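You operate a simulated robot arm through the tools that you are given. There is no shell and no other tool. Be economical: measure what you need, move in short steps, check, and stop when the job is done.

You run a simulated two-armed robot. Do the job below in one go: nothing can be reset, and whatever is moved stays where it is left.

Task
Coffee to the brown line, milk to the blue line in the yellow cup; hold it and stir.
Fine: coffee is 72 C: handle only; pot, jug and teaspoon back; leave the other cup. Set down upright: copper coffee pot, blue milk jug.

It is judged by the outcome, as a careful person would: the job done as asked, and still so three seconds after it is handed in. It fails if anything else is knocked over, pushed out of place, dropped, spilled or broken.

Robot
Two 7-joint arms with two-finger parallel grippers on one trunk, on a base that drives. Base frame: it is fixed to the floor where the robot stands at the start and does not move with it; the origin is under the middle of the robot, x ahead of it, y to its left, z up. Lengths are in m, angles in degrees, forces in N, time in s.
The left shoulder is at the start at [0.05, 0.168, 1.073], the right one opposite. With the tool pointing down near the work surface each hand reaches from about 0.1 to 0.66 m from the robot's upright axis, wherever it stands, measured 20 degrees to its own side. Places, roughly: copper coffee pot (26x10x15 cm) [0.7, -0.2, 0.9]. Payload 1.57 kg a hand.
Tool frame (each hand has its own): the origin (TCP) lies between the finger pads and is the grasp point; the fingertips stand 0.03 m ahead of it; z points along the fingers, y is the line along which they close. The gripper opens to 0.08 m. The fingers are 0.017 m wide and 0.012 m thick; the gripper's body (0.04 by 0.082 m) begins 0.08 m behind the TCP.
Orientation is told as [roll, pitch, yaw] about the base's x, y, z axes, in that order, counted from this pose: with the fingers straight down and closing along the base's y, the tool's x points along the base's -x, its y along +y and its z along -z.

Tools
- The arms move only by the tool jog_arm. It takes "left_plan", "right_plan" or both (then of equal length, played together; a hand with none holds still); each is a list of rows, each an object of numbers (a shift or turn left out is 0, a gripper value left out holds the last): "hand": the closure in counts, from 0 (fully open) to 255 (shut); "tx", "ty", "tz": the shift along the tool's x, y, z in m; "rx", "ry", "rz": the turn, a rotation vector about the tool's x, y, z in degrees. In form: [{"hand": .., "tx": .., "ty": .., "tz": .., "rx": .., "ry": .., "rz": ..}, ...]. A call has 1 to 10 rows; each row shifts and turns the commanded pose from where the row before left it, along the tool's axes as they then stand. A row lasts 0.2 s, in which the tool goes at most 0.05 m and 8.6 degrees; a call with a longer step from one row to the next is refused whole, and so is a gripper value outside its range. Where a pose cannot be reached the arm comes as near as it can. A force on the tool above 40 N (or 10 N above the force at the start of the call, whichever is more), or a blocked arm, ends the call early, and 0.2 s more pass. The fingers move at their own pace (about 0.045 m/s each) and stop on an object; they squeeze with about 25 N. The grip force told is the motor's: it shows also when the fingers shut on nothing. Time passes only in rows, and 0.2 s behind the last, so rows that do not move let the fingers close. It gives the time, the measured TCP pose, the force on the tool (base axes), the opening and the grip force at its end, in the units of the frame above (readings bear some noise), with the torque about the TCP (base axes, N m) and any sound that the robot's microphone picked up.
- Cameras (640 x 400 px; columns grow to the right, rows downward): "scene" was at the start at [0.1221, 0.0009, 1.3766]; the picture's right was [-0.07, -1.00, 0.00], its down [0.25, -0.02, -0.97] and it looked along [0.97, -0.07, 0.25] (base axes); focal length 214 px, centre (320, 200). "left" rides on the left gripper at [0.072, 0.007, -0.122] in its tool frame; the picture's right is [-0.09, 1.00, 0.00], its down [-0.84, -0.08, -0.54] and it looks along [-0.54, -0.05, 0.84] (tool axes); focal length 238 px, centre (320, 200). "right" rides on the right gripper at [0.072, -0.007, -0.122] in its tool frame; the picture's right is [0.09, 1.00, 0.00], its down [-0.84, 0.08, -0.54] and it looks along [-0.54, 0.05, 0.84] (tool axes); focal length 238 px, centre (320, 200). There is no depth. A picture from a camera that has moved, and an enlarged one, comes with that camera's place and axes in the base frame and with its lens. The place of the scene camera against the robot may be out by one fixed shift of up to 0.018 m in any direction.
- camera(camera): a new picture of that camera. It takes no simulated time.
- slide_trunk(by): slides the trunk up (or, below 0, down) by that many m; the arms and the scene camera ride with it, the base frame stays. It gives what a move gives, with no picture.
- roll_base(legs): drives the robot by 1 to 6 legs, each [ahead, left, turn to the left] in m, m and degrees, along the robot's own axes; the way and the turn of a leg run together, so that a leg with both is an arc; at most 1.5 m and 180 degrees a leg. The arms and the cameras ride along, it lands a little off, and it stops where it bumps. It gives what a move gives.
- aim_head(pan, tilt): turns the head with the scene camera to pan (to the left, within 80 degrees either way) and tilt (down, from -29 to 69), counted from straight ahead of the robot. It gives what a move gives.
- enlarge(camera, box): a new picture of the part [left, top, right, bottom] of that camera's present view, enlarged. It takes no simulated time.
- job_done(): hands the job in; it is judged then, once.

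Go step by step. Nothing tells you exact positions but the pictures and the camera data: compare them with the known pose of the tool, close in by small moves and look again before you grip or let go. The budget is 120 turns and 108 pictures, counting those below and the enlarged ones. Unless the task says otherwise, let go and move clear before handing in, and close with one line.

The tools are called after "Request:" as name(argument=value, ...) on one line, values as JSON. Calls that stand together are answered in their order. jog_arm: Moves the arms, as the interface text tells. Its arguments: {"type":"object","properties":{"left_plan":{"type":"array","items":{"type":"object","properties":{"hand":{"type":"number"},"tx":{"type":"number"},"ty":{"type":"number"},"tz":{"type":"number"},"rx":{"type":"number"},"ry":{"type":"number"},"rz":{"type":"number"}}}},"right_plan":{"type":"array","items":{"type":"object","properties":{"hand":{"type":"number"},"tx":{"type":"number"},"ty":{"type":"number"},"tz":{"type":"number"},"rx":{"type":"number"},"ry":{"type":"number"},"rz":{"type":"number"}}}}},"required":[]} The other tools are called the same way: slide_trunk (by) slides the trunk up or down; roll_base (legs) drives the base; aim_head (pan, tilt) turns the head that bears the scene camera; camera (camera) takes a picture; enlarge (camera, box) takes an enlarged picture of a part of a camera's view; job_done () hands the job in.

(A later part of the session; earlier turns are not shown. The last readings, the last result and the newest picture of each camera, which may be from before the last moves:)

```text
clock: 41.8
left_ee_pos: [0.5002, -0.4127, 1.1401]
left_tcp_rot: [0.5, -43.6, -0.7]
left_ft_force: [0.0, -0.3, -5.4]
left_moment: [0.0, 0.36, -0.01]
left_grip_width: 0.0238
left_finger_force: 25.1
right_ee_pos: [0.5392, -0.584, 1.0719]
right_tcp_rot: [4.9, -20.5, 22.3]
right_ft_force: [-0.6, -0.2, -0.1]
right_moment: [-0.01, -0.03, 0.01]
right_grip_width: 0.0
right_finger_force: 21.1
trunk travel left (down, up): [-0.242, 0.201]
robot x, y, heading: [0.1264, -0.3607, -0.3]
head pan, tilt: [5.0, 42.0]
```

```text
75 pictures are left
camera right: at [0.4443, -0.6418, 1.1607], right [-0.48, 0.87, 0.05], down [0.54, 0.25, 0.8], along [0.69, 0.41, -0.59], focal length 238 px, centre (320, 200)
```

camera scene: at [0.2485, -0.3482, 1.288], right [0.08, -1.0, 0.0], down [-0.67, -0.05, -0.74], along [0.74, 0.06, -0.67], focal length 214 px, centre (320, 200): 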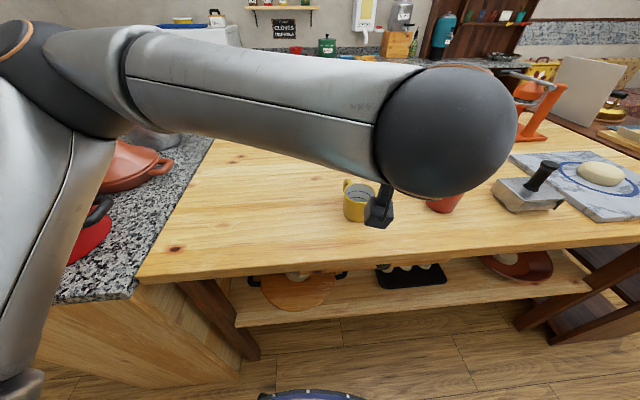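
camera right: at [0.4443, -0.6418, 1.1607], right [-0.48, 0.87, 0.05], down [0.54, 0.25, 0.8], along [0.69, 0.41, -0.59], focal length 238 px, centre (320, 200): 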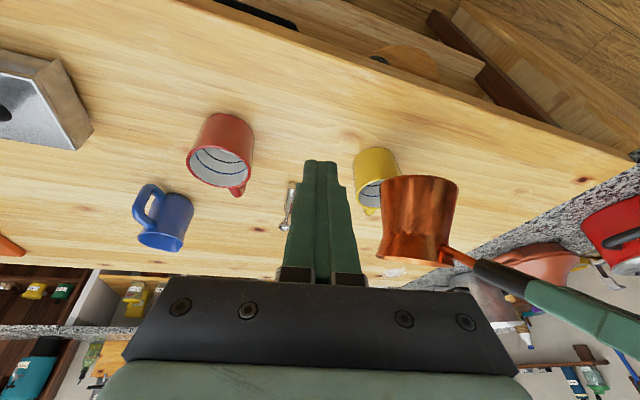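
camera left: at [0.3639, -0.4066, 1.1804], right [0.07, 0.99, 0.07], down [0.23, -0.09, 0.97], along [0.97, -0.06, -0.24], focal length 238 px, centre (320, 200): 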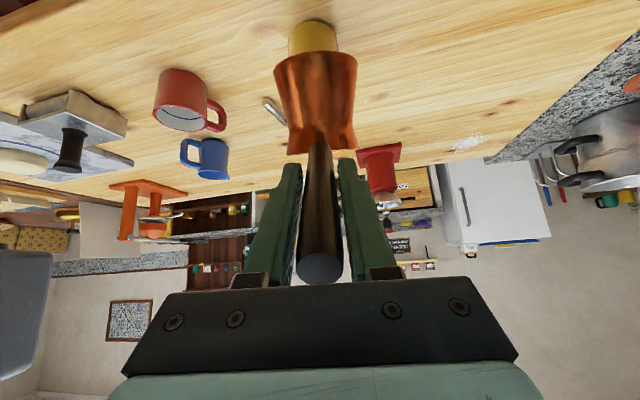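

Good side view: the spout tip is about (0.68, 1.03) and the cup rim about (0.642, −0.415, 0.938). I'll tilt to 36° with the spout over the cup and check.

Request:
jog_arm(left_plan=[{"tx": 0.0092, "tz": 0.0009}, {"tx": 0.0092, "tz": 0.0009}, {"ry": 4}, {"ry": 4}, {"ry": 4}, {"ry": 0}])

Request:
enlarge(camera="right", box=[300, 120, 500, 275])

```text
clock: 43.2
left_ee_pos: [0.4869, -0.4151, 1.1264]
left_tcp_rot: [0.3, -31.6, -0.7]
left_ft_force: [0.8, -0.3, 2.9]
left_moment: [-0.03, -0.76, -0.06]
left_grip_width: 0.0241
left_finger_force: 24.7
right_ee_pos: [0.5374, -0.5844, 1.0729]
right_tcp_rot: [4.8, -20.4, 22.4]
right_ft_force: [-0.1, 0.3, 0.6]
right_moment: [0.03, -0.01, 0.02]
right_grip_width: 0.0
right_finger_force: 21.4
trunk travel left (down, up): [-0.242, 0.201]
robot x, y, heading: [0.1213, -0.3607, -0.1]
head pan, tilt: [5.0, 42.0]
```

```text
2.58 times, centred on (400, 198) of right
camera zoom: at [0.4439, -0.6418, 1.1609], right [-0.48, 0.87, 0.05], down [0.54, 0.25, 0.8], along [0.69, 0.41, -0.59], focal length 615 px, centre (114, 206)
```

zoom: 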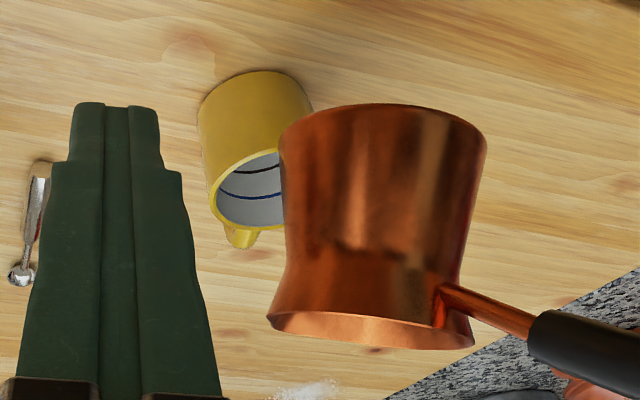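

The force reading jumped (about 7 N upward), so the pot is touching the cup. I'll lift straight up at once and look.

Request:
jog_arm(left_plan=[{"tx": -0.0105, "tz": -0.017}, {"tx": -0.0105, "tz": -0.017}, {"tx": 0}])

Request:
enlarge(camera="right", box=[300, 120, 500, 275])

Request:
camera(camera="scene")

Request:
camera(camera="left")

```text
clock: 44.0
left_ee_pos: [0.4876, -0.4144, 1.1651]
left_tcp_rot: [0.4, -31.6, -0.7]
left_ft_force: [-0.3, -0.5, -4.8]
left_moment: [-0.02, 0.38, 0.02]
left_grip_width: 0.0239
left_finger_force: 25.4
right_ee_pos: [0.5397, -0.5839, 1.0718]
right_tcp_rot: [4.8, -20.4, 22.4]
right_ft_force: [0.4, -0.4, -0.1]
right_moment: [0.0, 0.0, 0.02]
right_grip_width: 0.0
right_finger_force: 20.8
trunk travel left (down, up): [-0.242, 0.201]
robot x, y, heading: [0.1208, -0.3607, -0.1]
head pan, tilt: [5.0, 42.0]
```

```text
2.58 times, centred on (400, 198) of right
camera zoom: at [0.4444, -0.6419, 1.1607], right [-0.48, 0.87, 0.05], down [0.54, 0.25, 0.8], along [0.69, 0.41, -0.59], focal length 615 px, centre (114, 206)
```

zoom: 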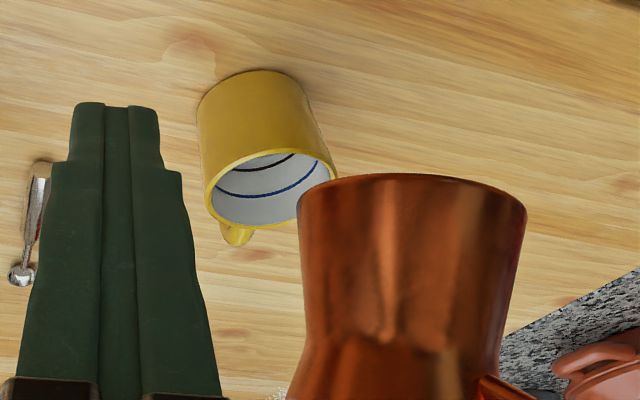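

```text
72 pictures are left
camera scene: at [0.2485, -0.3479, 1.288], right [0.08, -1.0, 0.0], down [-0.67, -0.05, -0.74], along [0.74, 0.06, -0.67], focal length 214 px, centre (320, 200)
```

scene: 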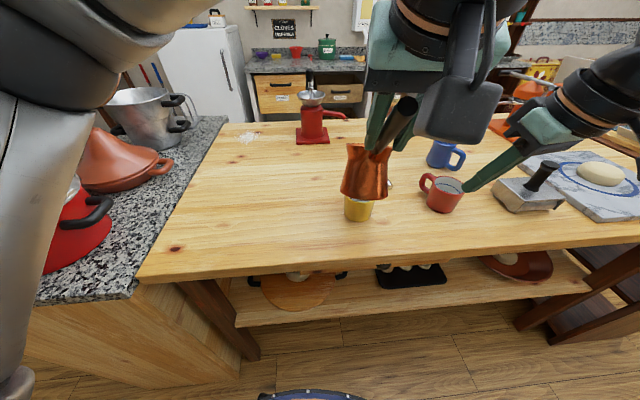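

```text
71 pictures are left
camera left: at [0.3622, -0.4072, 1.2328], right [0.09, 0.99, 0.06], down [0.43, -0.09, 0.9], along [0.9, -0.05, -0.43], focal length 238 px, centre (320, 200)
```

left: 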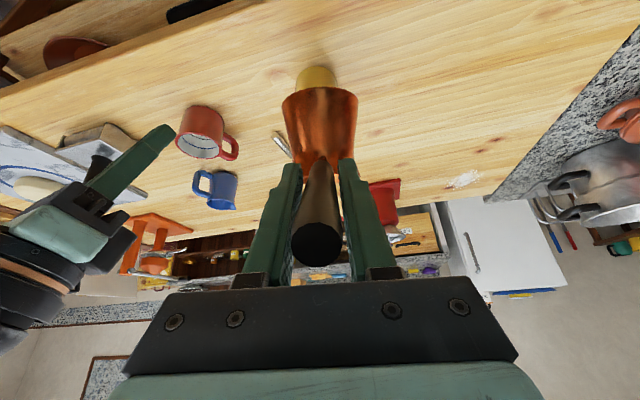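

The pot pivoted about 12° in the grip at that touch (true tilt is now about 24°), but the cup hasn't moved and nothing spilled. The pot's base edge reaches lower than I assumed, so I'll keep the spout higher and tilt again while watching forces.

Request:
jog_arm(left_plan=[{"tx": -0.008, "tz": -0.013}, {"ry": 4}, {"ry": 4}, {"ry": 4}, {"ry": 0}])

Request:
camera(camera="right")

```text
clock: 45.2
left_ee_pos: [0.4869, -0.4151, 1.1811]
left_tcp_rot: [0.4, -19.5, -0.6]
left_ft_force: [0.1, 0.4, -4.3]
left_moment: [-0.01, 0.22, 0.01]
left_grip_width: 0.0239
left_finger_force: 25.4
right_ee_pos: [0.5381, -0.5843, 1.0729]
right_tcp_rot: [4.9, -20.4, 22.4]
right_ft_force: [1.3, 0.0, -0.2]
right_moment: [0.02, 0.0, -0.02]
right_grip_width: 0.0
right_finger_force: 21.8
trunk travel left (down, up): [-0.242, 0.201]
robot x, y, heading: [0.1202, -0.3592, -0.3]
head pan, tilt: [5.0, 42.0]
```

```text
70 pictures are left
camera right: at [0.4443, -0.6418, 1.1608], right [-0.48, 0.87, 0.05], down [0.54, 0.25, 0.8], along [0.69, 0.41, -0.59], focal length 238 px, centre (320, 200)
```

right: 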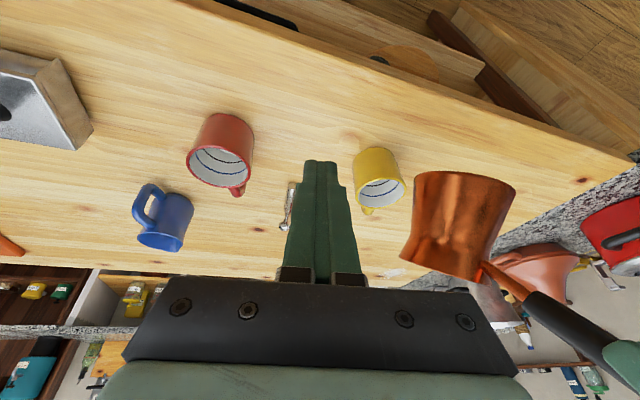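

Clear view now: the spout tip is at about (0.645, 1.05), over the cup. I'll go on tilting about the spout and lower it a little.

Request:
jog_arm(left_plan=[{"ry": 3, "tx": -0.0036, "tz": 0.0059}, {"ry": 3, "tx": -0.0036, "tz": 0.0059}, {"ry": 3, "tx": -0.0036, "tz": 0.0059}, {"ry": 0}])

Request:
enlarge(camera="right", box=[330, 130, 530, 285])

```text
clock: 46.2
left_ee_pos: [0.5032, -0.4137, 1.1682]
left_tcp_rot: [0.4, -10.7, -0.5]
left_ft_force: [1.1, 0.0, -4.6]
left_moment: [-0.01, 0.13, -0.01]
left_grip_width: 0.0238
left_finger_force: 25.1
right_ee_pos: [0.5389, -0.5848, 1.0737]
right_tcp_rot: [5.0, -20.4, 22.4]
right_ft_force: [-1.2, 0.6, 0.0]
right_moment: [0.02, 0.0, 0.01]
right_grip_width: 0.0002
right_finger_force: 21.2
trunk travel left (down, up): [-0.242, 0.201]
robot x, y, heading: [0.1212, -0.3618, -0.5]
head pan, tilt: [5.0, 42.0]
```

```text
2.58 times, centred on (430, 208) of right
camera zoom: at [0.4443, -0.6419, 1.1608], right [-0.48, 0.87, 0.05], down [0.54, 0.25, 0.8], along [0.69, 0.41, -0.59], focal length 615 px, centre (36, 181)
```

zoom: 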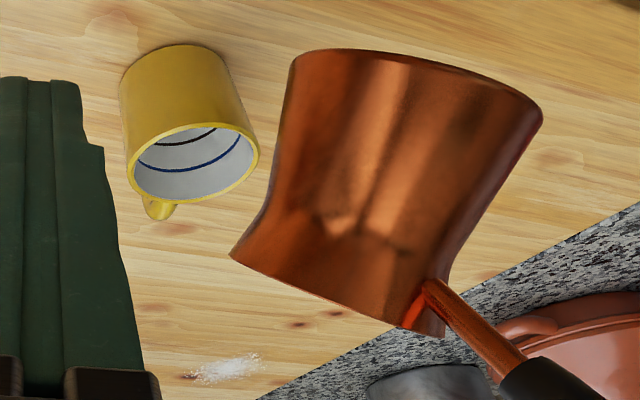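

No flow yet at about 45°. I'll tilt on in small steps with the spout kept in place.

Request:
jog_arm(left_plan=[{"ry": 3, "tx": -0.0095, "tz": -0.0053}, {"ry": 3, "tx": -0.0095, "tz": -0.0053}, {"ry": 0}])

Request:
enlarge(camera="right", box=[330, 130, 530, 285])

```text
clock: 47.0
left_ee_pos: [0.5206, -0.4126, 1.1823]
left_tcp_rot: [0.4, -4.6, -0.4]
left_ft_force: [0.3, -0.3, -4.8]
left_moment: [0.0, 0.04, 0.0]
left_grip_width: 0.0241
left_finger_force: 25.3
right_ee_pos: [0.5387, -0.584, 1.0713]
right_tcp_rot: [4.9, -20.4, 22.3]
right_ft_force: [0.2, -0.2, 0.1]
right_moment: [-0.04, 0.03, -0.03]
right_grip_width: 0.0
right_finger_force: 21.5
trunk travel left (down, up): [-0.242, 0.201]
robot x, y, heading: [0.1226, -0.3627, -0.3]
head pan, tilt: [5.0, 42.0]
```

```text
2.58 times, centred on (430, 208) of right
camera zoom: at [0.4443, -0.6419, 1.1607], right [-0.48, 0.87, 0.05], down [0.54, 0.25, 0.8], along [0.69, 0.41, -0.59], focal length 615 px, centre (36, 181)
```

zoom: 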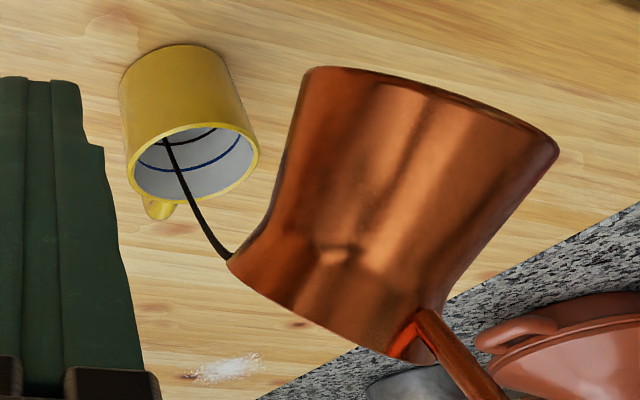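

The coffee is flowing into the cup. I'll hold here, nudging back slightly to centre the stream, and watch the level.

Request:
jog_arm(left_plan=[{"tx": 0.006}, {"tx": 0}])

Request:
enlarge(camera="right", box=[330, 130, 450, 223])

```text
clock: 47.6
left_ee_pos: [0.5146, -0.4153, 1.1813]
left_tcp_rot: [0.4, -4.7, -0.5]
left_ft_force: [0.3, -0.7, -4.9]
left_moment: [0.0, 0.06, -0.01]
left_grip_width: 0.0237
left_finger_force: 25.1
right_ee_pos: [0.5389, -0.5839, 1.0721]
right_tcp_rot: [4.9, -20.4, 22.4]
right_ft_force: [-0.3, -0.2, -0.1]
right_moment: [0.02, 0.01, -0.01]
right_grip_width: 0.0001
right_finger_force: 21.7
trunk travel left (down, up): [-0.242, 0.201]
robot x, y, heading: [0.1282, -0.3587, -0.2]
head pan, tilt: [5.0, 42.0]
```

```text
4.30 times, centred on (390, 176) of right
camera zoom: at [0.4444, -0.6419, 1.1607], right [-0.48, 0.87, 0.05], down [0.54, 0.25, 0.8], along [0.69, 0.41, -0.59], focal length 1025 px, centre (19, 301)
```

zoom: 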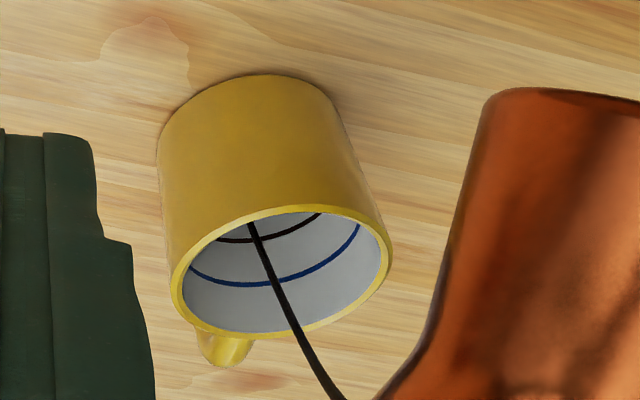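

Request:
jog_arm(left_plan=[{"tx": 0}, {"tx": 0}, {"tx": 0}, {"tx": 0}])

Request:
enlarge(camera="right", box=[330, 130, 450, 223])

```text
clock: 48.6
left_ee_pos: [0.5147, -0.4137, 1.1811]
left_tcp_rot: [0.4, -4.7, -0.4]
left_ft_force: [-0.1, 0.0, -4.2]
left_moment: [-0.04, 0.1, 0.01]
left_grip_width: 0.0237
left_finger_force: 25.1
right_ee_pos: [0.5386, -0.5847, 1.0718]
right_tcp_rot: [4.9, -20.4, 22.4]
right_ft_force: [0.3, -0.3, 0.2]
right_moment: [-0.02, -0.01, 0.03]
right_grip_width: 0.0
right_finger_force: 21.5
trunk travel left (down, up): [-0.242, 0.201]
robot x, y, heading: [0.1227, -0.3635, -0.4]
head pan, tilt: [5.0, 42.0]
```

```text
4.30 times, centred on (390, 176) of right
camera zoom: at [0.4443, -0.6419, 1.1608], right [-0.48, 0.87, 0.05], down [0.54, 0.25, 0.8], along [0.69, 0.41, -0.59], focal length 1025 px, centre (19, 301)
```

zoom: 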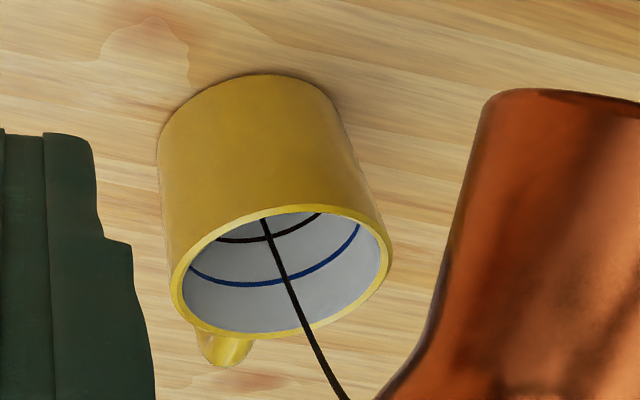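

Request:
jog_arm(left_plan=[{"ry": 3, "tx": -0.0092, "tz": -0.0053}, {"tx": 0}, {"tx": 0}, {"tx": 0}])

Request:
enlarge(camera="right", box=[330, 130, 450, 223])

```text
clock: 49.6
left_ee_pos: [0.5234, -0.4143, 1.1857]
left_tcp_rot: [0.4, -1.7, -0.3]
left_ft_force: [0.5, 0.1, -4.1]
left_moment: [-0.03, 0.02, -0.01]
left_grip_width: 0.0238
left_finger_force: 24.6
right_ee_pos: [0.5393, -0.5844, 1.0713]
right_tcp_rot: [5.0, -20.4, 22.4]
right_ft_force: [0.4, 0.0, -0.8]
right_moment: [0.0, 0.02, 0.02]
right_grip_width: 0.0
right_finger_force: 21.0
trunk travel left (down, up): [-0.242, 0.201]
robot x, y, heading: [0.1231, -0.3636, -0.4]
head pan, tilt: [5.0, 42.0]
```

```text
4.30 times, centred on (390, 176) of right
camera zoom: at [0.4443, -0.6419, 1.1607], right [-0.48, 0.87, 0.05], down [0.54, 0.25, 0.8], along [0.69, 0.41, -0.59], focal length 1025 px, centre (19, 301)
```

zoom: 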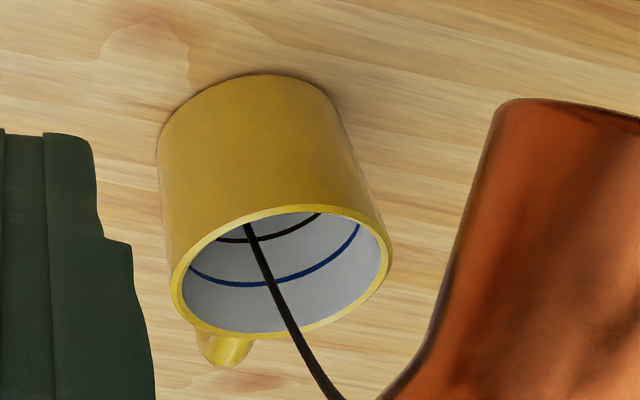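

Request:
jog_arm(left_plan=[{"tx": 0}, {"tx": 0}, {"tx": 0}, {"tx": 0}])

Request:
enlarge(camera="right", box=[355, 160, 415, 207])

```text
clock: 50.6
left_ee_pos: [0.5232, -0.4153, 1.1869]
left_tcp_rot: [0.5, -1.7, -0.4]
left_ft_force: [0.8, 0.3, -4.8]
left_moment: [0.02, 0.03, 0.04]
left_grip_width: 0.0237
left_finger_force: 25.4
right_ee_pos: [0.5386, -0.5842, 1.0728]
right_tcp_rot: [4.9, -20.4, 22.4]
right_ft_force: [-0.1, 0.9, -1.1]
right_moment: [-0.02, -0.01, 0.01]
right_grip_width: 0.0001
right_finger_force: 21.8
trunk travel left (down, up): [-0.242, 0.201]
robot x, y, heading: [0.124, -0.3639, -0.2]
head pan, tilt: [5.0, 42.0]
```

```text
8.51 times, centred on (385, 184) of right
camera zoom: at [0.4443, -0.6419, 1.1608], right [-0.48, 0.87, 0.05], down [0.54, 0.25, 0.8], along [0.69, 0.41, -0.59], focal length 2028 px, centre (-233, 340)
```

zoom: 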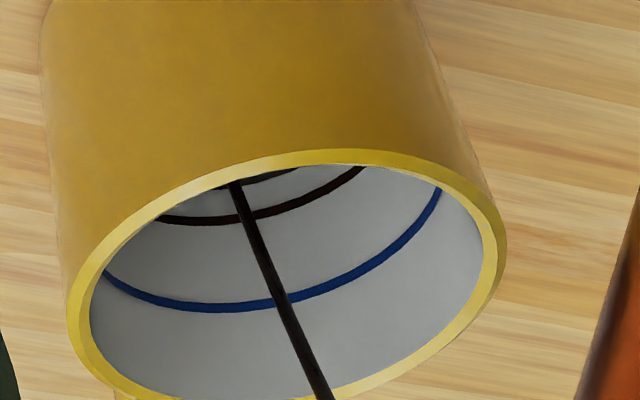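

The coffee surface now shows just under the brown line. Short holds from here.

Request:
jog_arm(left_plan=[{"tx": 0}, {"tx": 0}])

Request:
enlarge(camera="right", box=[355, 160, 415, 207])

```text
clock: 51.2
left_ee_pos: [0.5235, -0.415, 1.186]
left_tcp_rot: [0.5, -1.7, -0.3]
left_ft_force: [0.5, 0.9, -5.6]
left_moment: [0.0, 0.02, 0.01]
left_grip_width: 0.024
left_finger_force: 24.4
right_ee_pos: [0.5398, -0.5837, 1.0727]
right_tcp_rot: [4.8, -20.4, 22.4]
right_ft_force: [0.0, 0.2, 0.1]
right_moment: [-0.02, 0.01, -0.01]
right_grip_width: 0.0
right_finger_force: 21.7
trunk travel left (down, up): [-0.242, 0.201]
robot x, y, heading: [0.1224, -0.3608, -0.1]
head pan, tilt: [5.0, 42.0]
```

```text
8.51 times, centred on (385, 184) of right
camera zoom: at [0.4443, -0.6419, 1.1608], right [-0.48, 0.87, 0.05], down [0.54, 0.25, 0.8], along [0.69, 0.41, -0.59], focal length 2028 px, centre (-233, 340)
```

zoom: 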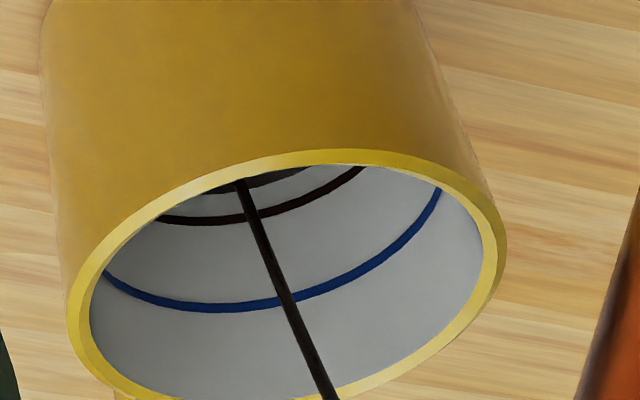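

Request:
jog_arm(left_plan=[{"tx": 0}, {"tx": 0}, {"tx": 0}, {"tx": 0}])

Request:
enlarge(camera="right", box=[355, 160, 415, 207])

```text
clock: 52.2
left_ee_pos: [0.5227, -0.4142, 1.185]
left_tcp_rot: [0.3, -1.7, -0.4]
left_ft_force: [-0.4, -0.3, -3.5]
left_moment: [-0.02, 0.03, 0.03]
left_grip_width: 0.0236
left_finger_force: 24.6
right_ee_pos: [0.5393, -0.585, 1.0729]
right_tcp_rot: [4.8, -20.4, 22.4]
right_ft_force: [0.2, -0.8, 0.1]
right_moment: [0.0, 0.03, -0.04]
right_grip_width: 0.0001
right_finger_force: 21.0
trunk travel left (down, up): [-0.242, 0.201]
robot x, y, heading: [0.1217, -0.3573, -0.5]
head pan, tilt: [5.0, 42.0]
```

```text
8.51 times, centred on (385, 184) of right
camera zoom: at [0.4443, -0.6419, 1.1608], right [-0.48, 0.87, 0.05], down [0.54, 0.25, 0.8], along [0.69, 0.41, -0.59], focal length 2028 px, centre (-233, 340)
```

zoom: 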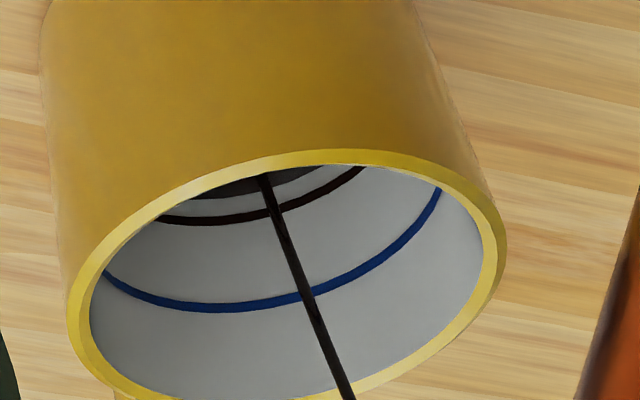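

Request:
jog_arm(left_plan=[{"ry": 2, "tx": -0.0066, "tz": -0.0036}, {"tx": 0}, {"tx": 0}])

Request:
enlarge(camera="right", box=[355, 160, 415, 207])

```text
clock: 53.0
left_ee_pos: [0.5293, -0.4145, 1.1899]
left_tcp_rot: [0.4, 0.3, -0.3]
left_ft_force: [-0.3, 0.4, -4.6]
left_moment: [-0.02, 0.0, -0.02]
left_grip_width: 0.024
left_finger_force: 24.9
right_ee_pos: [0.5391, -0.585, 1.0719]
right_tcp_rot: [4.8, -20.4, 22.4]
right_ft_force: [0.1, -0.4, 0.1]
right_moment: [-0.01, 0.02, 0.0]
right_grip_width: 0.0001
right_finger_force: 21.2
trunk travel left (down, up): [-0.242, 0.201]
robot x, y, heading: [0.1237, -0.3604, -0.1]
head pan, tilt: [5.0, 42.0]
```

```text
8.51 times, centred on (385, 184) of right
camera zoom: at [0.4443, -0.6419, 1.1608], right [-0.48, 0.87, 0.05], down [0.54, 0.25, 0.8], along [0.69, 0.41, -0.59], focal length 2028 px, centre (-233, 340)
```

zoom: 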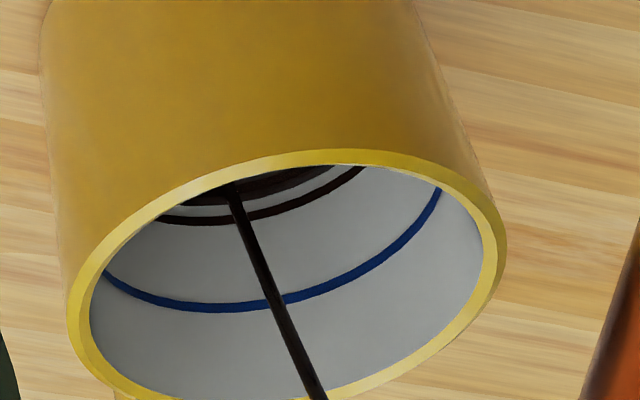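

Nearly there — a final brief hold, then tilt back to stop the stream.

Request:
jog_arm(left_plan=[{"tx": 0}, {"ry": -6, "tx": 0.019, "tz": 0.0106}, {"ry": -6, "tx": 0.019, "tz": 0.0106}, {"tx": 0}])

Request:
enlarge(camera="right", box=[355, 160, 415, 207])

```text
clock: 54.0
left_ee_pos: [0.4927, -0.4143, 1.1672]
left_tcp_rot: [0.5, -11.7, -0.5]
left_ft_force: [0.2, 0.3, -4.0]
left_moment: [0.0, 0.12, -0.02]
left_grip_width: 0.0239
left_finger_force: 24.6
right_ee_pos: [0.5381, -0.5835, 1.0725]
right_tcp_rot: [4.9, -20.4, 22.4]
right_ft_force: [0.6, 0.1, -0.5]
right_moment: [-0.02, 0.03, 0.02]
right_grip_width: 0.0
right_finger_force: 21.5
trunk travel left (down, up): [-0.242, 0.201]
robot x, y, heading: [0.1232, -0.3598, -0.2]
head pan, tilt: [5.0, 42.0]
```

```text
8.51 times, centred on (385, 184) of right
camera zoom: at [0.4444, -0.6419, 1.1607], right [-0.48, 0.87, 0.05], down [0.54, 0.25, 0.8], along [0.69, 0.41, -0.59], focal length 2028 px, centre (-233, 340)
```

zoom: 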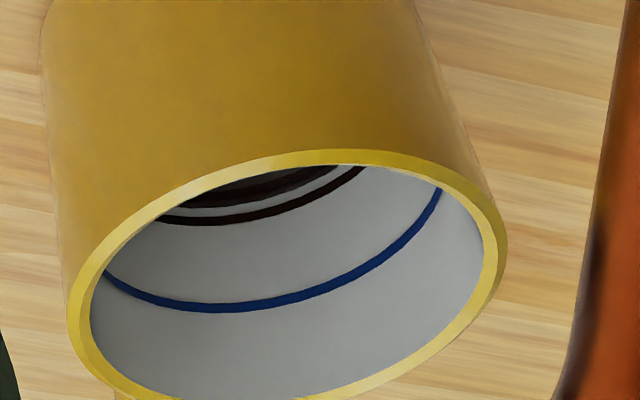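

Request:
enlarge(camera="right", box=[368, 176, 392, 192])

```text
16.00 times, centred on (380, 184) of right
camera zoom: at [0.4444, -0.6419, 1.1607], right [-0.48, 0.87, 0.05], down [0.54, 0.25, 0.8], along [0.69, 0.41, -0.59], focal length 3814 px, centre (-640, 456)
```

zoom: 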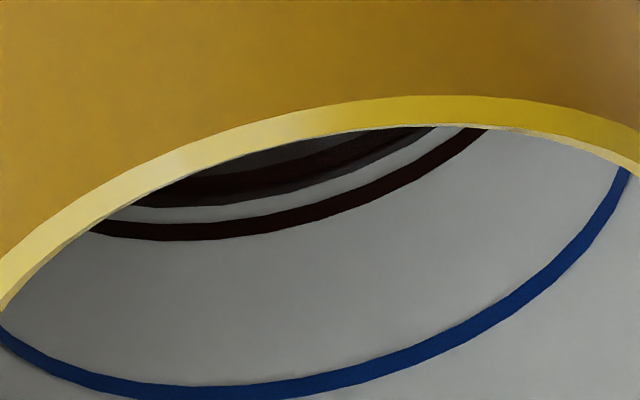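

The surface is still about 3 mm under the brown line. I'll give one more short pour.

Request:
jog_arm(left_plan=[{"ry": 0, "tx": 0}, {"ry": 6, "tx": -0.019, "tz": -0.0106}, {"ry": 7, "tx": -0.022, "tz": -0.0123}, {"tx": 0}, {"tx": 0}, {"tx": 0}, {"ry": -7, "tx": 0.022, "tz": 0.0123}, {"ry": -6, "tx": 0.019, "tz": 0.0106}, {"tx": 0}])

Request:
enlarge(camera="right", box=[368, 176, 392, 192])

```text
clock: 56.0
left_ee_pos: [0.4897, -0.4152, 1.1735]
left_tcp_rot: [0.4, -11.7, -0.5]
left_ft_force: [0.0, -0.1, -3.7]
left_moment: [0.0, 0.17, -0.01]
left_grip_width: 0.0238
left_finger_force: 25.3
right_ee_pos: [0.5383, -0.5832, 1.0725]
right_tcp_rot: [5.0, -20.4, 22.5]
right_ft_force: [0.5, -0.1, 0.2]
right_moment: [0.02, -0.01, 0.01]
right_grip_width: 0.0
right_finger_force: 21.0
trunk travel left (down, up): [-0.242, 0.201]
robot x, y, heading: [0.1231, -0.3615, -0.1]
head pan, tilt: [5.0, 42.0]
```

```text
16.00 times, centred on (380, 184) of right
camera zoom: at [0.4444, -0.6419, 1.1607], right [-0.48, 0.87, 0.05], down [0.54, 0.25, 0.8], along [0.69, 0.41, -0.59], focal length 3814 px, centre (-640, 456)
```

zoom: 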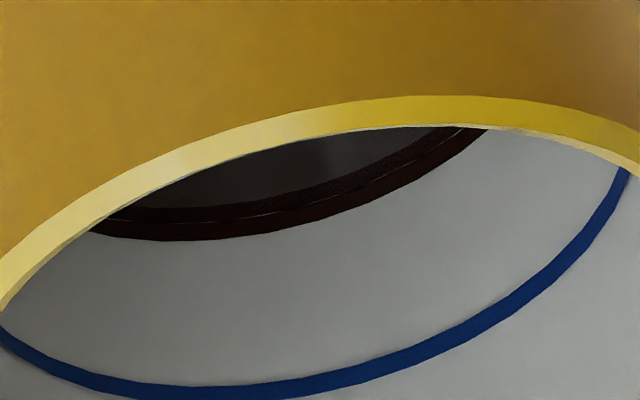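

The coffee is at the brown line. Now I'll raise the pot, turn it upright and carry it back.

Request:
jog_arm(left_plan=[{"tx": -0.005, "tz": -0.0245}, {"tx": -0.005, "tz": -0.0245}, {"ry": -7.3}, {"ry": -7.3}, {"ry": -7.3}, {"ry": -7.3}, {"ry": -7.3}, {"ry": -7.3}, {"ry": 0}])

Request:
camera(camera="right")

Request:
camera(camera="left")

```text
clock: 58.0
left_ee_pos: [0.4887, -0.4133, 1.2234]
left_tcp_rot: [0.5, -55.6, -0.9]
left_ft_force: [0.6, 0.4, -4.3]
left_moment: [0.0, 0.5, 0.02]
left_grip_width: 0.0234
left_finger_force: 25.3
right_ee_pos: [0.5386, -0.5853, 1.0723]
right_tcp_rot: [4.9, -20.4, 22.5]
right_ft_force: [0.2, -0.5, 0.6]
right_moment: [-0.02, -0.03, -0.02]
right_grip_width: 0.0
right_finger_force: 21.3
trunk travel left (down, up): [-0.242, 0.201]
robot x, y, heading: [0.1215, -0.3638, -0.1]
head pan, tilt: [5.0, 42.0]
```

```text
57 pictures are left
camera right: at [0.4444, -0.6419, 1.1607], right [-0.48, 0.87, 0.05], down [0.54, 0.25, 0.8], along [0.69, 0.41, -0.59], focal length 238 px, centre (320, 200)
```

right: 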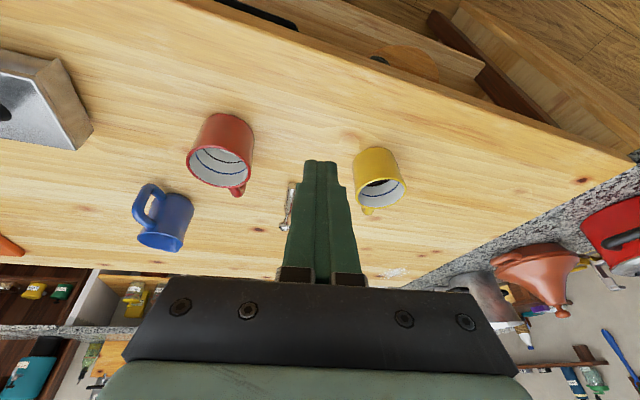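

```text
56 pictures are left
camera left: at [0.348, -0.4064, 1.2328], right [0.06, 0.99, 0.08], down [0.03, -0.08, 1.0], along [1.0, -0.06, -0.03], focal length 238 px, centre (320, 200)
```

left: 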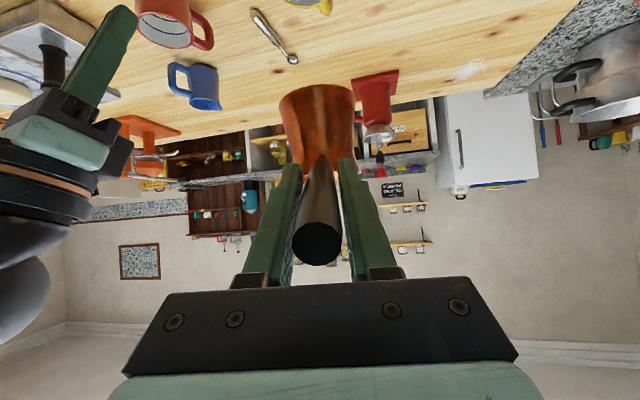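

Request:
jog_arm(left_plan=[{"tx": -0.0062, "ty": 0.0213, "tz": 0.0091}, {"tx": -0.0062, "ty": 0.0213, "tz": 0.0091}, {"tx": -0.0062, "ty": 0.0213, "tz": 0.0091}, {"tx": -0.0062, "ty": 0.0213, "tz": 0.0091}, {"tx": -0.0062, "ty": 0.0213, "tz": 0.0091}, {"tx": -0.0062, "ty": 0.0213, "tz": 0.0091}, {"tx": -0.0062, "ty": 0.0213, "tz": 0.0091}, {"tx": -0.0062, "ty": 0.0213, "tz": 0.0091}, {"tx": -0.0062, "ty": 0.0213, "tz": 0.0091}, {"tx": -0.0062, "ty": 0.0213, "tz": 0.0091}])

Request:
jog_arm(left_plan=[{"tx": 0.0248, "tz": 0.017}, {"tx": 0.0248, "tz": 0.017}, {"tx": 0.0248, "tz": 0.017}, {"tx": 0.0248, "tz": 0.017}, {"tx": 0.0248, "tz": 0.017}, {"tx": 0}])

Request:
enlarge(camera="scene", box=[180, 100, 360, 215])

Request:
camera(camera="left")

```text
clock: 60.2
left_ee_pos: [0.6011, -0.2015, 1.2236]
left_tcp_rot: [0.5, -55.5, -0.9]
left_ft_force: [0.7, -0.3, -4.7]
left_moment: [0.03, 0.51, -0.01]
left_grip_width: 0.0238
left_finger_force: 24.9
right_ee_pos: [0.5379, -0.5845, 1.0713]
right_tcp_rot: [4.7, -20.3, 22.4]
right_ft_force: [0.9, -0.1, 0.0]
right_moment: [0.0, -0.05, 0.01]
right_grip_width: 0.0
right_finger_force: 21.2
trunk travel left (down, up): [-0.242, 0.201]
robot x, y, heading: [0.1208, -0.3627, -0.6]
head pan, tilt: [5.0, 42.0]
```

```text
clock: 61.6
left_ee_pos: [0.6006, -0.2013, 1.0714]
left_tcp_rot: [0.5, -55.3, -0.9]
left_ft_force: [-0.5, -0.6, -4.2]
left_moment: [0.02, 0.49, -0.01]
left_grip_width: 0.0241
left_finger_force: 25.5
right_ee_pos: [0.5387, -0.5834, 1.0724]
right_tcp_rot: [4.8, -20.3, 22.5]
right_ft_force: [-0.1, 0.3, 0.5]
right_moment: [0.03, 0.01, 0.0]
right_grip_width: 0.0
right_finger_force: 21.4
trunk travel left (down, up): [-0.242, 0.201]
robot x, y, heading: [0.1204, -0.3596, -0.5]
head pan, tilt: [5.0, 42.0]
```

```text
3.48 times, centred on (270, 158) of scene
camera zoom: at [0.2485, -0.3478, 1.288], right [0.08, -1.0, 0.0], down [-0.67, -0.05, -0.74], along [0.74, 0.06, -0.67], focal length 746 px, centre (494, 348)
```

zoom: 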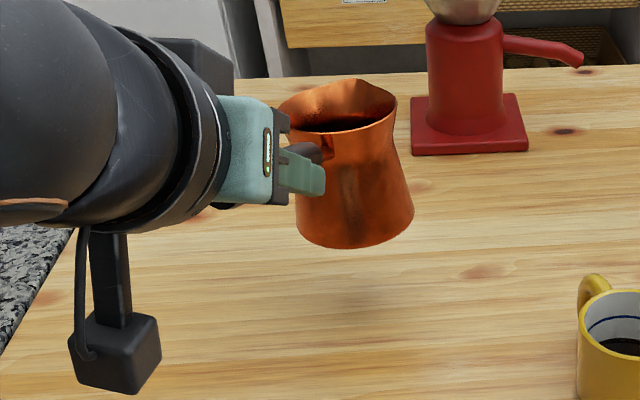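

```text
54 pictures are left
camera left: at [0.4587, -0.1946, 1.0828], right [0.06, 0.99, 0.08], down [0.03, -0.08, 1.0], along [1.0, -0.06, -0.03], focal length 238 px, centre (320, 200)
```

left: 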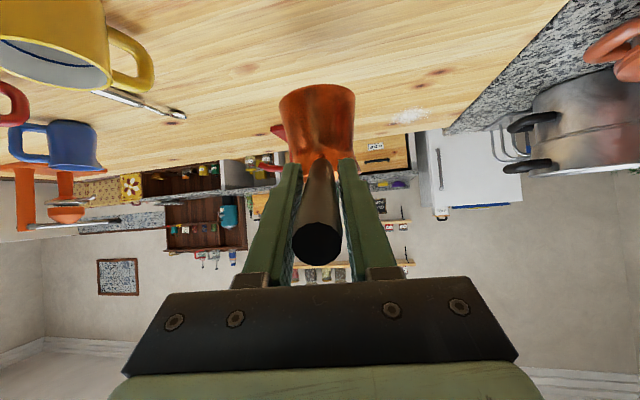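

Pot looks upright above its old spot. I'll lower it, slowly for the last centimetre.

Request:
jog_arm(left_plan=[{"tx": 0.0164, "tz": 0.0114}, {"tx": 0.0164, "tz": 0.0114}, {"tx": 0.0164, "tz": 0.0114}, {"tx": 0.0041, "tz": 0.0029}, {"tx": 0.0041, "tz": 0.0029}, {"tx": 0}])

Request:
enlarge(camera="scene", box=[230, 135, 320, 205])

```text
clock: 63.0
left_ee_pos: [0.6012, -0.2, 1.0014]
left_tcp_rot: [0.6, -55.4, -1.1]
left_ft_force: [0.1, 0.0, -5.1]
left_moment: [0.03, 0.47, 0.03]
left_grip_width: 0.0237
left_finger_force: 24.9
right_ee_pos: [0.54, -0.5848, 1.0715]
right_tcp_rot: [4.8, -20.4, 22.4]
right_ft_force: [0.0, 0.0, 0.3]
right_moment: [0.01, -0.01, -0.02]
right_grip_width: 0.0
right_finger_force: 21.6
trunk travel left (down, up): [-0.242, 0.201]
robot x, y, heading: [0.1259, -0.3598, -0.5]
head pan, tilt: [5.0, 42.0]
```

```text
5.71 times, centred on (275, 170) of scene
camera zoom: at [0.2486, -0.3478, 1.288], right [0.08, -1.0, 0.0], down [-0.67, -0.05, -0.74], along [0.74, 0.06, -0.67], focal length 1226 px, centre (577, 371)
```

zoom: 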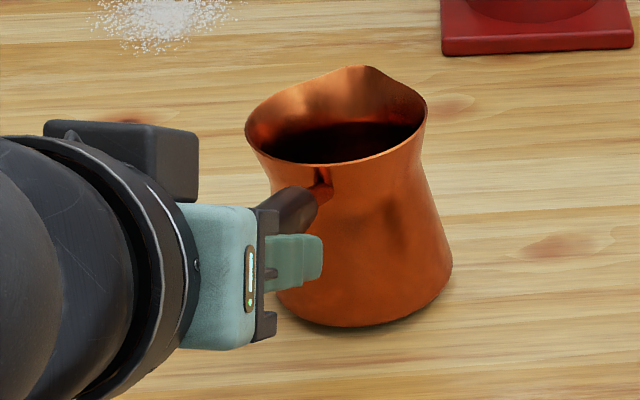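

Request:
jog_arm(left_plan=[{"ry": -1.5}, {"tx": 0.0016, "tz": 0.0012}, {"tx": 0.0016, "tz": 0.0012}, {"tx": 0}])

```text
clock: 64.0
left_ee_pos: [0.6, -0.2009, 1.0001]
left_tcp_rot: [0.7, -56.9, -0.9]
left_ft_force: [-0.2, 0.1, -4.5]
left_moment: [0.01, 0.55, 0.0]
left_grip_width: 0.0239
left_finger_force: 24.9
right_ee_pos: [0.538, -0.5835, 1.0728]
right_tcp_rot: [4.8, -20.3, 22.4]
right_ft_force: [-0.3, 0.0, 0.3]
right_moment: [-0.03, 0.01, -0.04]
right_grip_width: 0.0
right_finger_force: 21.2
trunk travel left (down, up): [-0.242, 0.201]
robot x, y, heading: [0.1203, -0.3606, -0.5]
head pan, tilt: [5.0, 42.0]
```

Request:
jog_arm(left_plan=[{"tx": 0.0016, "tz": 0.0011}, {"tx": 0.0016, "tz": 0.0011}, {"tx": 0}])

```text
clock: 64.8
left_ee_pos: [0.6013, -0.1997, 0.9968]
left_tcp_rot: [0.7, -57.1, -1.0]
left_ft_force: [-0.3, 0.1, -0.3]
left_moment: [0.15, 0.1, 0.04]
left_grip_width: 0.0239
left_finger_force: 24.6
right_ee_pos: [0.5384, -0.5845, 1.073]
right_tcp_rot: [4.9, -20.4, 22.3]
right_ft_force: [0.1, 0.2, 0.5]
right_moment: [0.0, -0.02, -0.02]
right_grip_width: 0.0
right_finger_force: 21.5
trunk travel left (down, up): [-0.242, 0.201]
robot x, y, heading: [0.1211, -0.3599, -0.2]
head pan, tilt: [5.0, 42.0]
```

It's resting on the table. I'll open, then look before withdrawing.

Request:
jog_arm(left_plan=[{"hand": 0}, {"hand": 0}, {"hand": 0}, {"hand": 0}, {"hand": 0}])

Request:
jog_arm(left_plan=[{"tx": -0.015, "tz": -0.01}, {"tx": -0.025, "tz": -0.017}, {"tx": -0.025, "tz": -0.017}, {"tx": -0.025, "tz": -0.017}, {"tx": -0.025, "tz": -0.017}, {"tx": -0.025, "tz": -0.017}, {"tx": -0.025, "tz": -0.017}, {"tx": 0}])

Request:
enlarge(camera="scene", box=[230, 135, 320, 205])

Request:
enlarge(camera="scene", box=[330, 135, 480, 225])

```text
clock: 66.0
left_ee_pos: [0.6008, -0.1997, 0.9953]
left_tcp_rot: [0.6, -57.0, -1.0]
left_ft_force: [-0.2, 0.1, 0.1]
left_moment: [0.0, 0.04, 0.05]
left_grip_width: 0.0801
left_finger_force: 0.0
right_ee_pos: [0.5385, -0.584, 1.0723]
right_tcp_rot: [4.8, -20.3, 22.4]
right_ft_force: [-0.2, 0.2, -0.5]
right_moment: [-0.03, 0.03, 0.0]
right_grip_width: 0.0004
right_finger_force: 21.3
trunk travel left (down, up): [-0.242, 0.201]
robot x, y, heading: [0.1251, -0.3608, -0.5]
head pan, tilt: [5.0, 42.0]
```

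```text
clock: 67.8
left_ee_pos: [0.5967, -0.2027, 1.1961]
left_tcp_rot: [0.7, -56.8, -1.0]
left_ft_force: [0.2, -0.2, 0.6]
left_moment: [0.02, 0.0, 0.01]
left_grip_width: 0.0801
left_finger_force: 0.1
right_ee_pos: [0.5393, -0.5847, 1.0721]
right_tcp_rot: [4.8, -20.4, 22.4]
right_ft_force: [-0.4, 0.5, -0.1]
right_moment: [0.0, 0.0, -0.02]
right_grip_width: 0.0003
right_finger_force: 21.7
trunk travel left (down, up): [-0.242, 0.201]
robot x, y, heading: [0.1234, -0.3598, -0.5]
head pan, tilt: [5.0, 42.0]
```

```text
5.71 times, centred on (275, 170) of scene
camera zoom: at [0.2482, -0.3479, 1.2881], right [0.08, -1.0, 0.0], down [-0.67, -0.05, -0.74], along [0.74, 0.06, -0.67], focal length 1226 px, centre (577, 371)
```

zoom: 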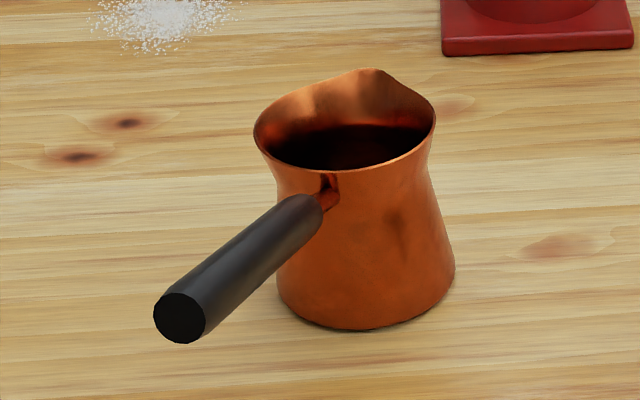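

```text
4.27 times, centred on (405, 180) of scene
camera zoom: at [0.2482, -0.3479, 1.2881], right [0.08, -1.0, 0.0], down [-0.67, -0.05, -0.74], along [0.74, 0.06, -0.67], focal length 915 px, centre (-43, 285)
```

zoom: 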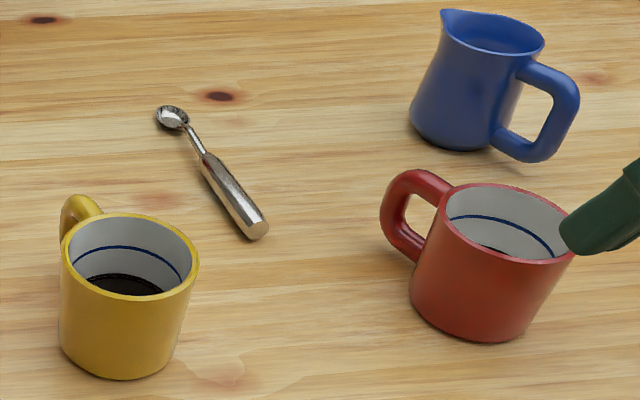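

The pot stands back in place and the cup shows coffee at the line. Next comes the jug: body near (0.93, −0.71), handle pointing back toward me at (0.867, −0.742), spout heading about +29°. I'll lift both hands clear, then drive to a stance for the right hand.

Request:
jog_arm(left_plan=[{"tx": 0.0136, "tz": -0.021}, {"tx": 0.0136, "tz": -0.021}, {"tx": 0.0136, "tz": -0.021}, {"tx": 0.0136, "tz": -0.021}, {"tx": 0}], right_plan=[{"tx": -0.011, "tz": -0.0305, "hand": 0}, {"tx": -0.011, "tz": -0.0305, "hand": 0}, {"tx": -0.011, "tz": -0.0305, "hand": 0}, {"tx": -0.011, "tz": -0.0305, "hand": 0}, {"hand": 0}])

Request:
roll_base(legs=[[0.0, -0.385, 0], [0, 0, 20], [0.09, -0.08, 0]])

Request:
camera(camera="scene")

Request:
camera(camera="right")

```text
clock: 69.0
left_ee_pos: [0.4966, -0.2007, 1.1923]
left_tcp_rot: [0.8, -56.8, -1.0]
left_ft_force: [0.6, -0.6, 0.9]
left_moment: [-0.01, -0.01, 0.0]
left_grip_width: 0.0802
left_finger_force: 0.0
right_ee_pos: [0.5409, -0.5937, 1.2013]
right_tcp_rot: [4.8, -20.3, 22.4]
right_ft_force: [-0.8, 0.2, 0.1]
right_moment: [-0.02, 0.02, 0.01]
right_grip_width: 0.08
right_finger_force: 0.1
trunk travel left (down, up): [-0.242, 0.201]
robot x, y, heading: [0.1213, -0.3617, -0.4]
head pan, tilt: [5.0, 42.0]
```

```text
clock: 74.9
left_ee_pos: [0.5262, -0.4978, 1.192]
left_tcp_rot: [0.7, -56.8, 19.1]
left_ft_force: [0.9, -0.9, -0.2]
left_moment: [0.0, -0.03, 0.03]
left_grip_width: 0.0798
left_finger_force: 0.1
right_ee_pos: [0.7037, -0.8522, 1.2003]
right_tcp_rot: [4.9, -20.4, 42.5]
right_ft_force: [0.0, -0.8, -0.2]
right_moment: [-0.03, 0.02, -0.03]
right_grip_width: 0.08
right_finger_force: 0.1
trunk travel left (down, up): [-0.242, 0.201]
robot x, y, heading: [0.2314, -0.7781, 20.0]
head pan, tilt: [5.0, 42.0]
```

```text
50 pictures are left
camera scene: at [0.3463, -0.7213, 1.288], right [0.42, -0.91, 0.0], down [-0.61, -0.28, -0.74], along [0.67, 0.31, -0.67], focal length 214 px, centre (320, 200)
```

scene: 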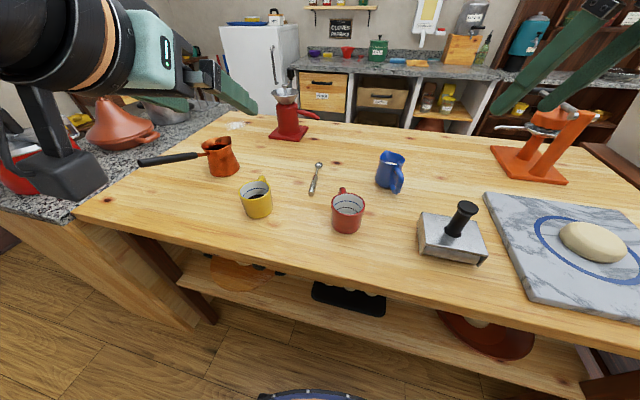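

```text
49 pictures are left
camera right: at [0.6344, -0.938, 1.2893], right [-0.76, 0.65, 0.05], down [0.42, 0.42, 0.8], along [0.51, 0.63, -0.59], focal length 238 px, centre (320, 200)
```

right: 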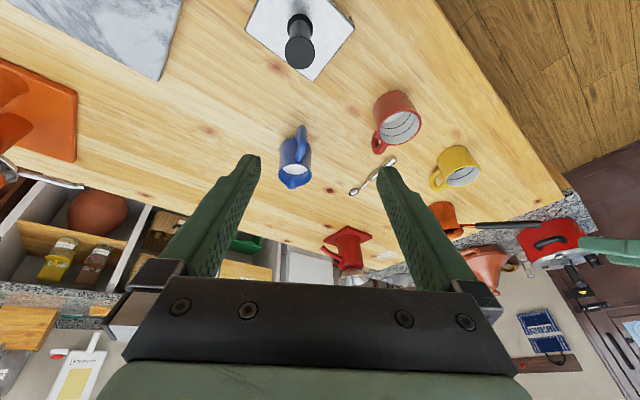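

I'm slightly short; I'll go 11 cm ahead, then point the right hand along the jug's handle line (heading about 30°, 20° below level).

Request:
roll_base(legs=[[0.11, 0.0, 0]])

Request:
jog_arm(right_plan=[{"ry": -8}, {"ry": -8}, {"ry": -8}, {"ry": -8}, {"ry": -8}, {"ry": -8}, {"ry": 0}])

```text
clock: 76.1
left_ee_pos: [0.6299, -0.4614, 1.1919]
left_tcp_rot: [0.7, -56.8, 19.1]
left_ft_force: [-1.3, -1.0, 0.1]
left_moment: [-0.01, -0.02, 0.02]
left_grip_width: 0.0799
left_finger_force: 0.0
right_ee_pos: [0.8049, -0.8139, 1.2009]
right_tcp_rot: [4.8, -20.5, 42.4]
right_ft_force: [-0.3, 0.4, 0.1]
right_moment: [0.0, 0.0, 0.01]
right_grip_width: 0.0802
right_finger_force: 0.0
trunk travel left (down, up): [-0.242, 0.201]
robot x, y, heading: [0.3312, -0.7405, 19.8]
head pan, tilt: [5.0, 42.0]
```

```text
clock: 77.7
left_ee_pos: [0.6293, -0.4614, 1.1917]
left_tcp_rot: [0.7, -57.0, 19.1]
left_ft_force: [-0.4, 0.0, 0.3]
left_moment: [0.01, -0.01, 0.0]
left_grip_width: 0.08
left_finger_force: 0.1
right_ee_pos: [0.8052, -0.8148, 1.201]
right_tcp_rot: [12.3, -68.2, 32.6]
right_ft_force: [0.3, -0.8, 0.7]
right_moment: [-0.01, -0.03, 0.01]
right_grip_width: 0.0799
right_finger_force: 0.0
trunk travel left (down, up): [-0.242, 0.201]
robot x, y, heading: [0.3352, -0.7376, 19.8]
head pan, tilt: [5.0, 42.0]
```

Request:
jog_arm(right_plan=[{"rx": 7.4, "ry": -0.6, "rz": 2.9}, {"rx": 7.4, "ry": -0.6, "rz": 2.9}, {"rz": -4.9}, {"tx": 0.0302, "ty": 0.0092, "tz": 0.0162}, {"tx": 0.0302, "ty": 0.0092, "tz": 0.0162}, {"tx": 0.0302, "ty": 0.0092, "tz": 0.0162}, {"tx": 0.0302, "ty": 0.0092, "tz": 0.0162}, {"tx": 0.0302, "ty": 0.0092, "tz": 0.0162}, {"tx": 0}])

Request:
camera(camera="right")

Request:
camera(camera="scene")

```text
clock: 79.7
left_ee_pos: [0.6288, -0.461, 1.1922]
left_tcp_rot: [0.7, -57.0, 19.0]
left_ft_force: [0.7, 0.5, -0.5]
left_moment: [0.0, -0.03, -0.03]
left_grip_width: 0.0799
left_finger_force: 0.1
right_ee_pos: [0.8234, -0.7549, 1.0419]
right_tcp_rot: [-0.1, -68.5, 30.2]
right_ft_force: [-0.4, -0.1, -0.6]
right_moment: [-0.02, -0.04, 0.01]
right_grip_width: 0.08
right_finger_force: 0.1
right hand out of reach, approached as far as the arm can: row 6, 7, 8
trunk travel left (down, up): [-0.242, 0.201]
robot x, y, heading: [0.3325, -0.7414, 19.7]
head pan, tilt: [5.0, 42.0]
```

```text
48 pictures are left
camera right: at [0.7057, -0.8306, 1.0195], right [-0.53, 0.85, -0.09], down [-0.21, -0.03, 0.98], along [0.82, 0.53, 0.19], focal length 238 px, centre (320, 200)
```

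right: 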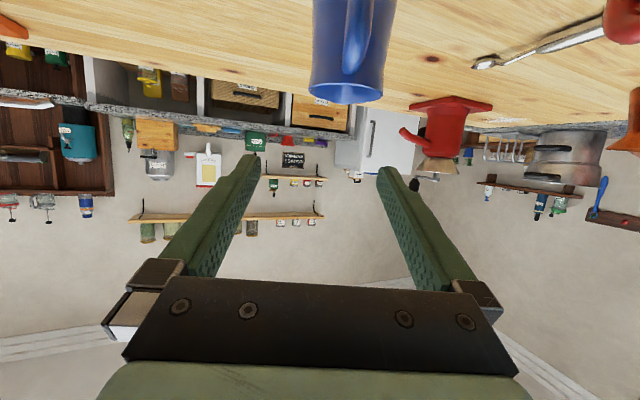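

```text
47 pictures are left
camera scene: at [0.449, -0.6841, 1.2881], right [0.42, -0.91, 0.0], down [-0.61, -0.28, -0.74], along [0.68, 0.31, -0.67], focal length 214 px, centre (320, 200)
```

scene: 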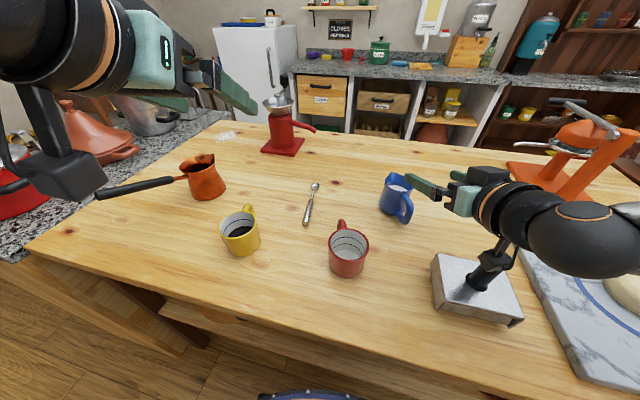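

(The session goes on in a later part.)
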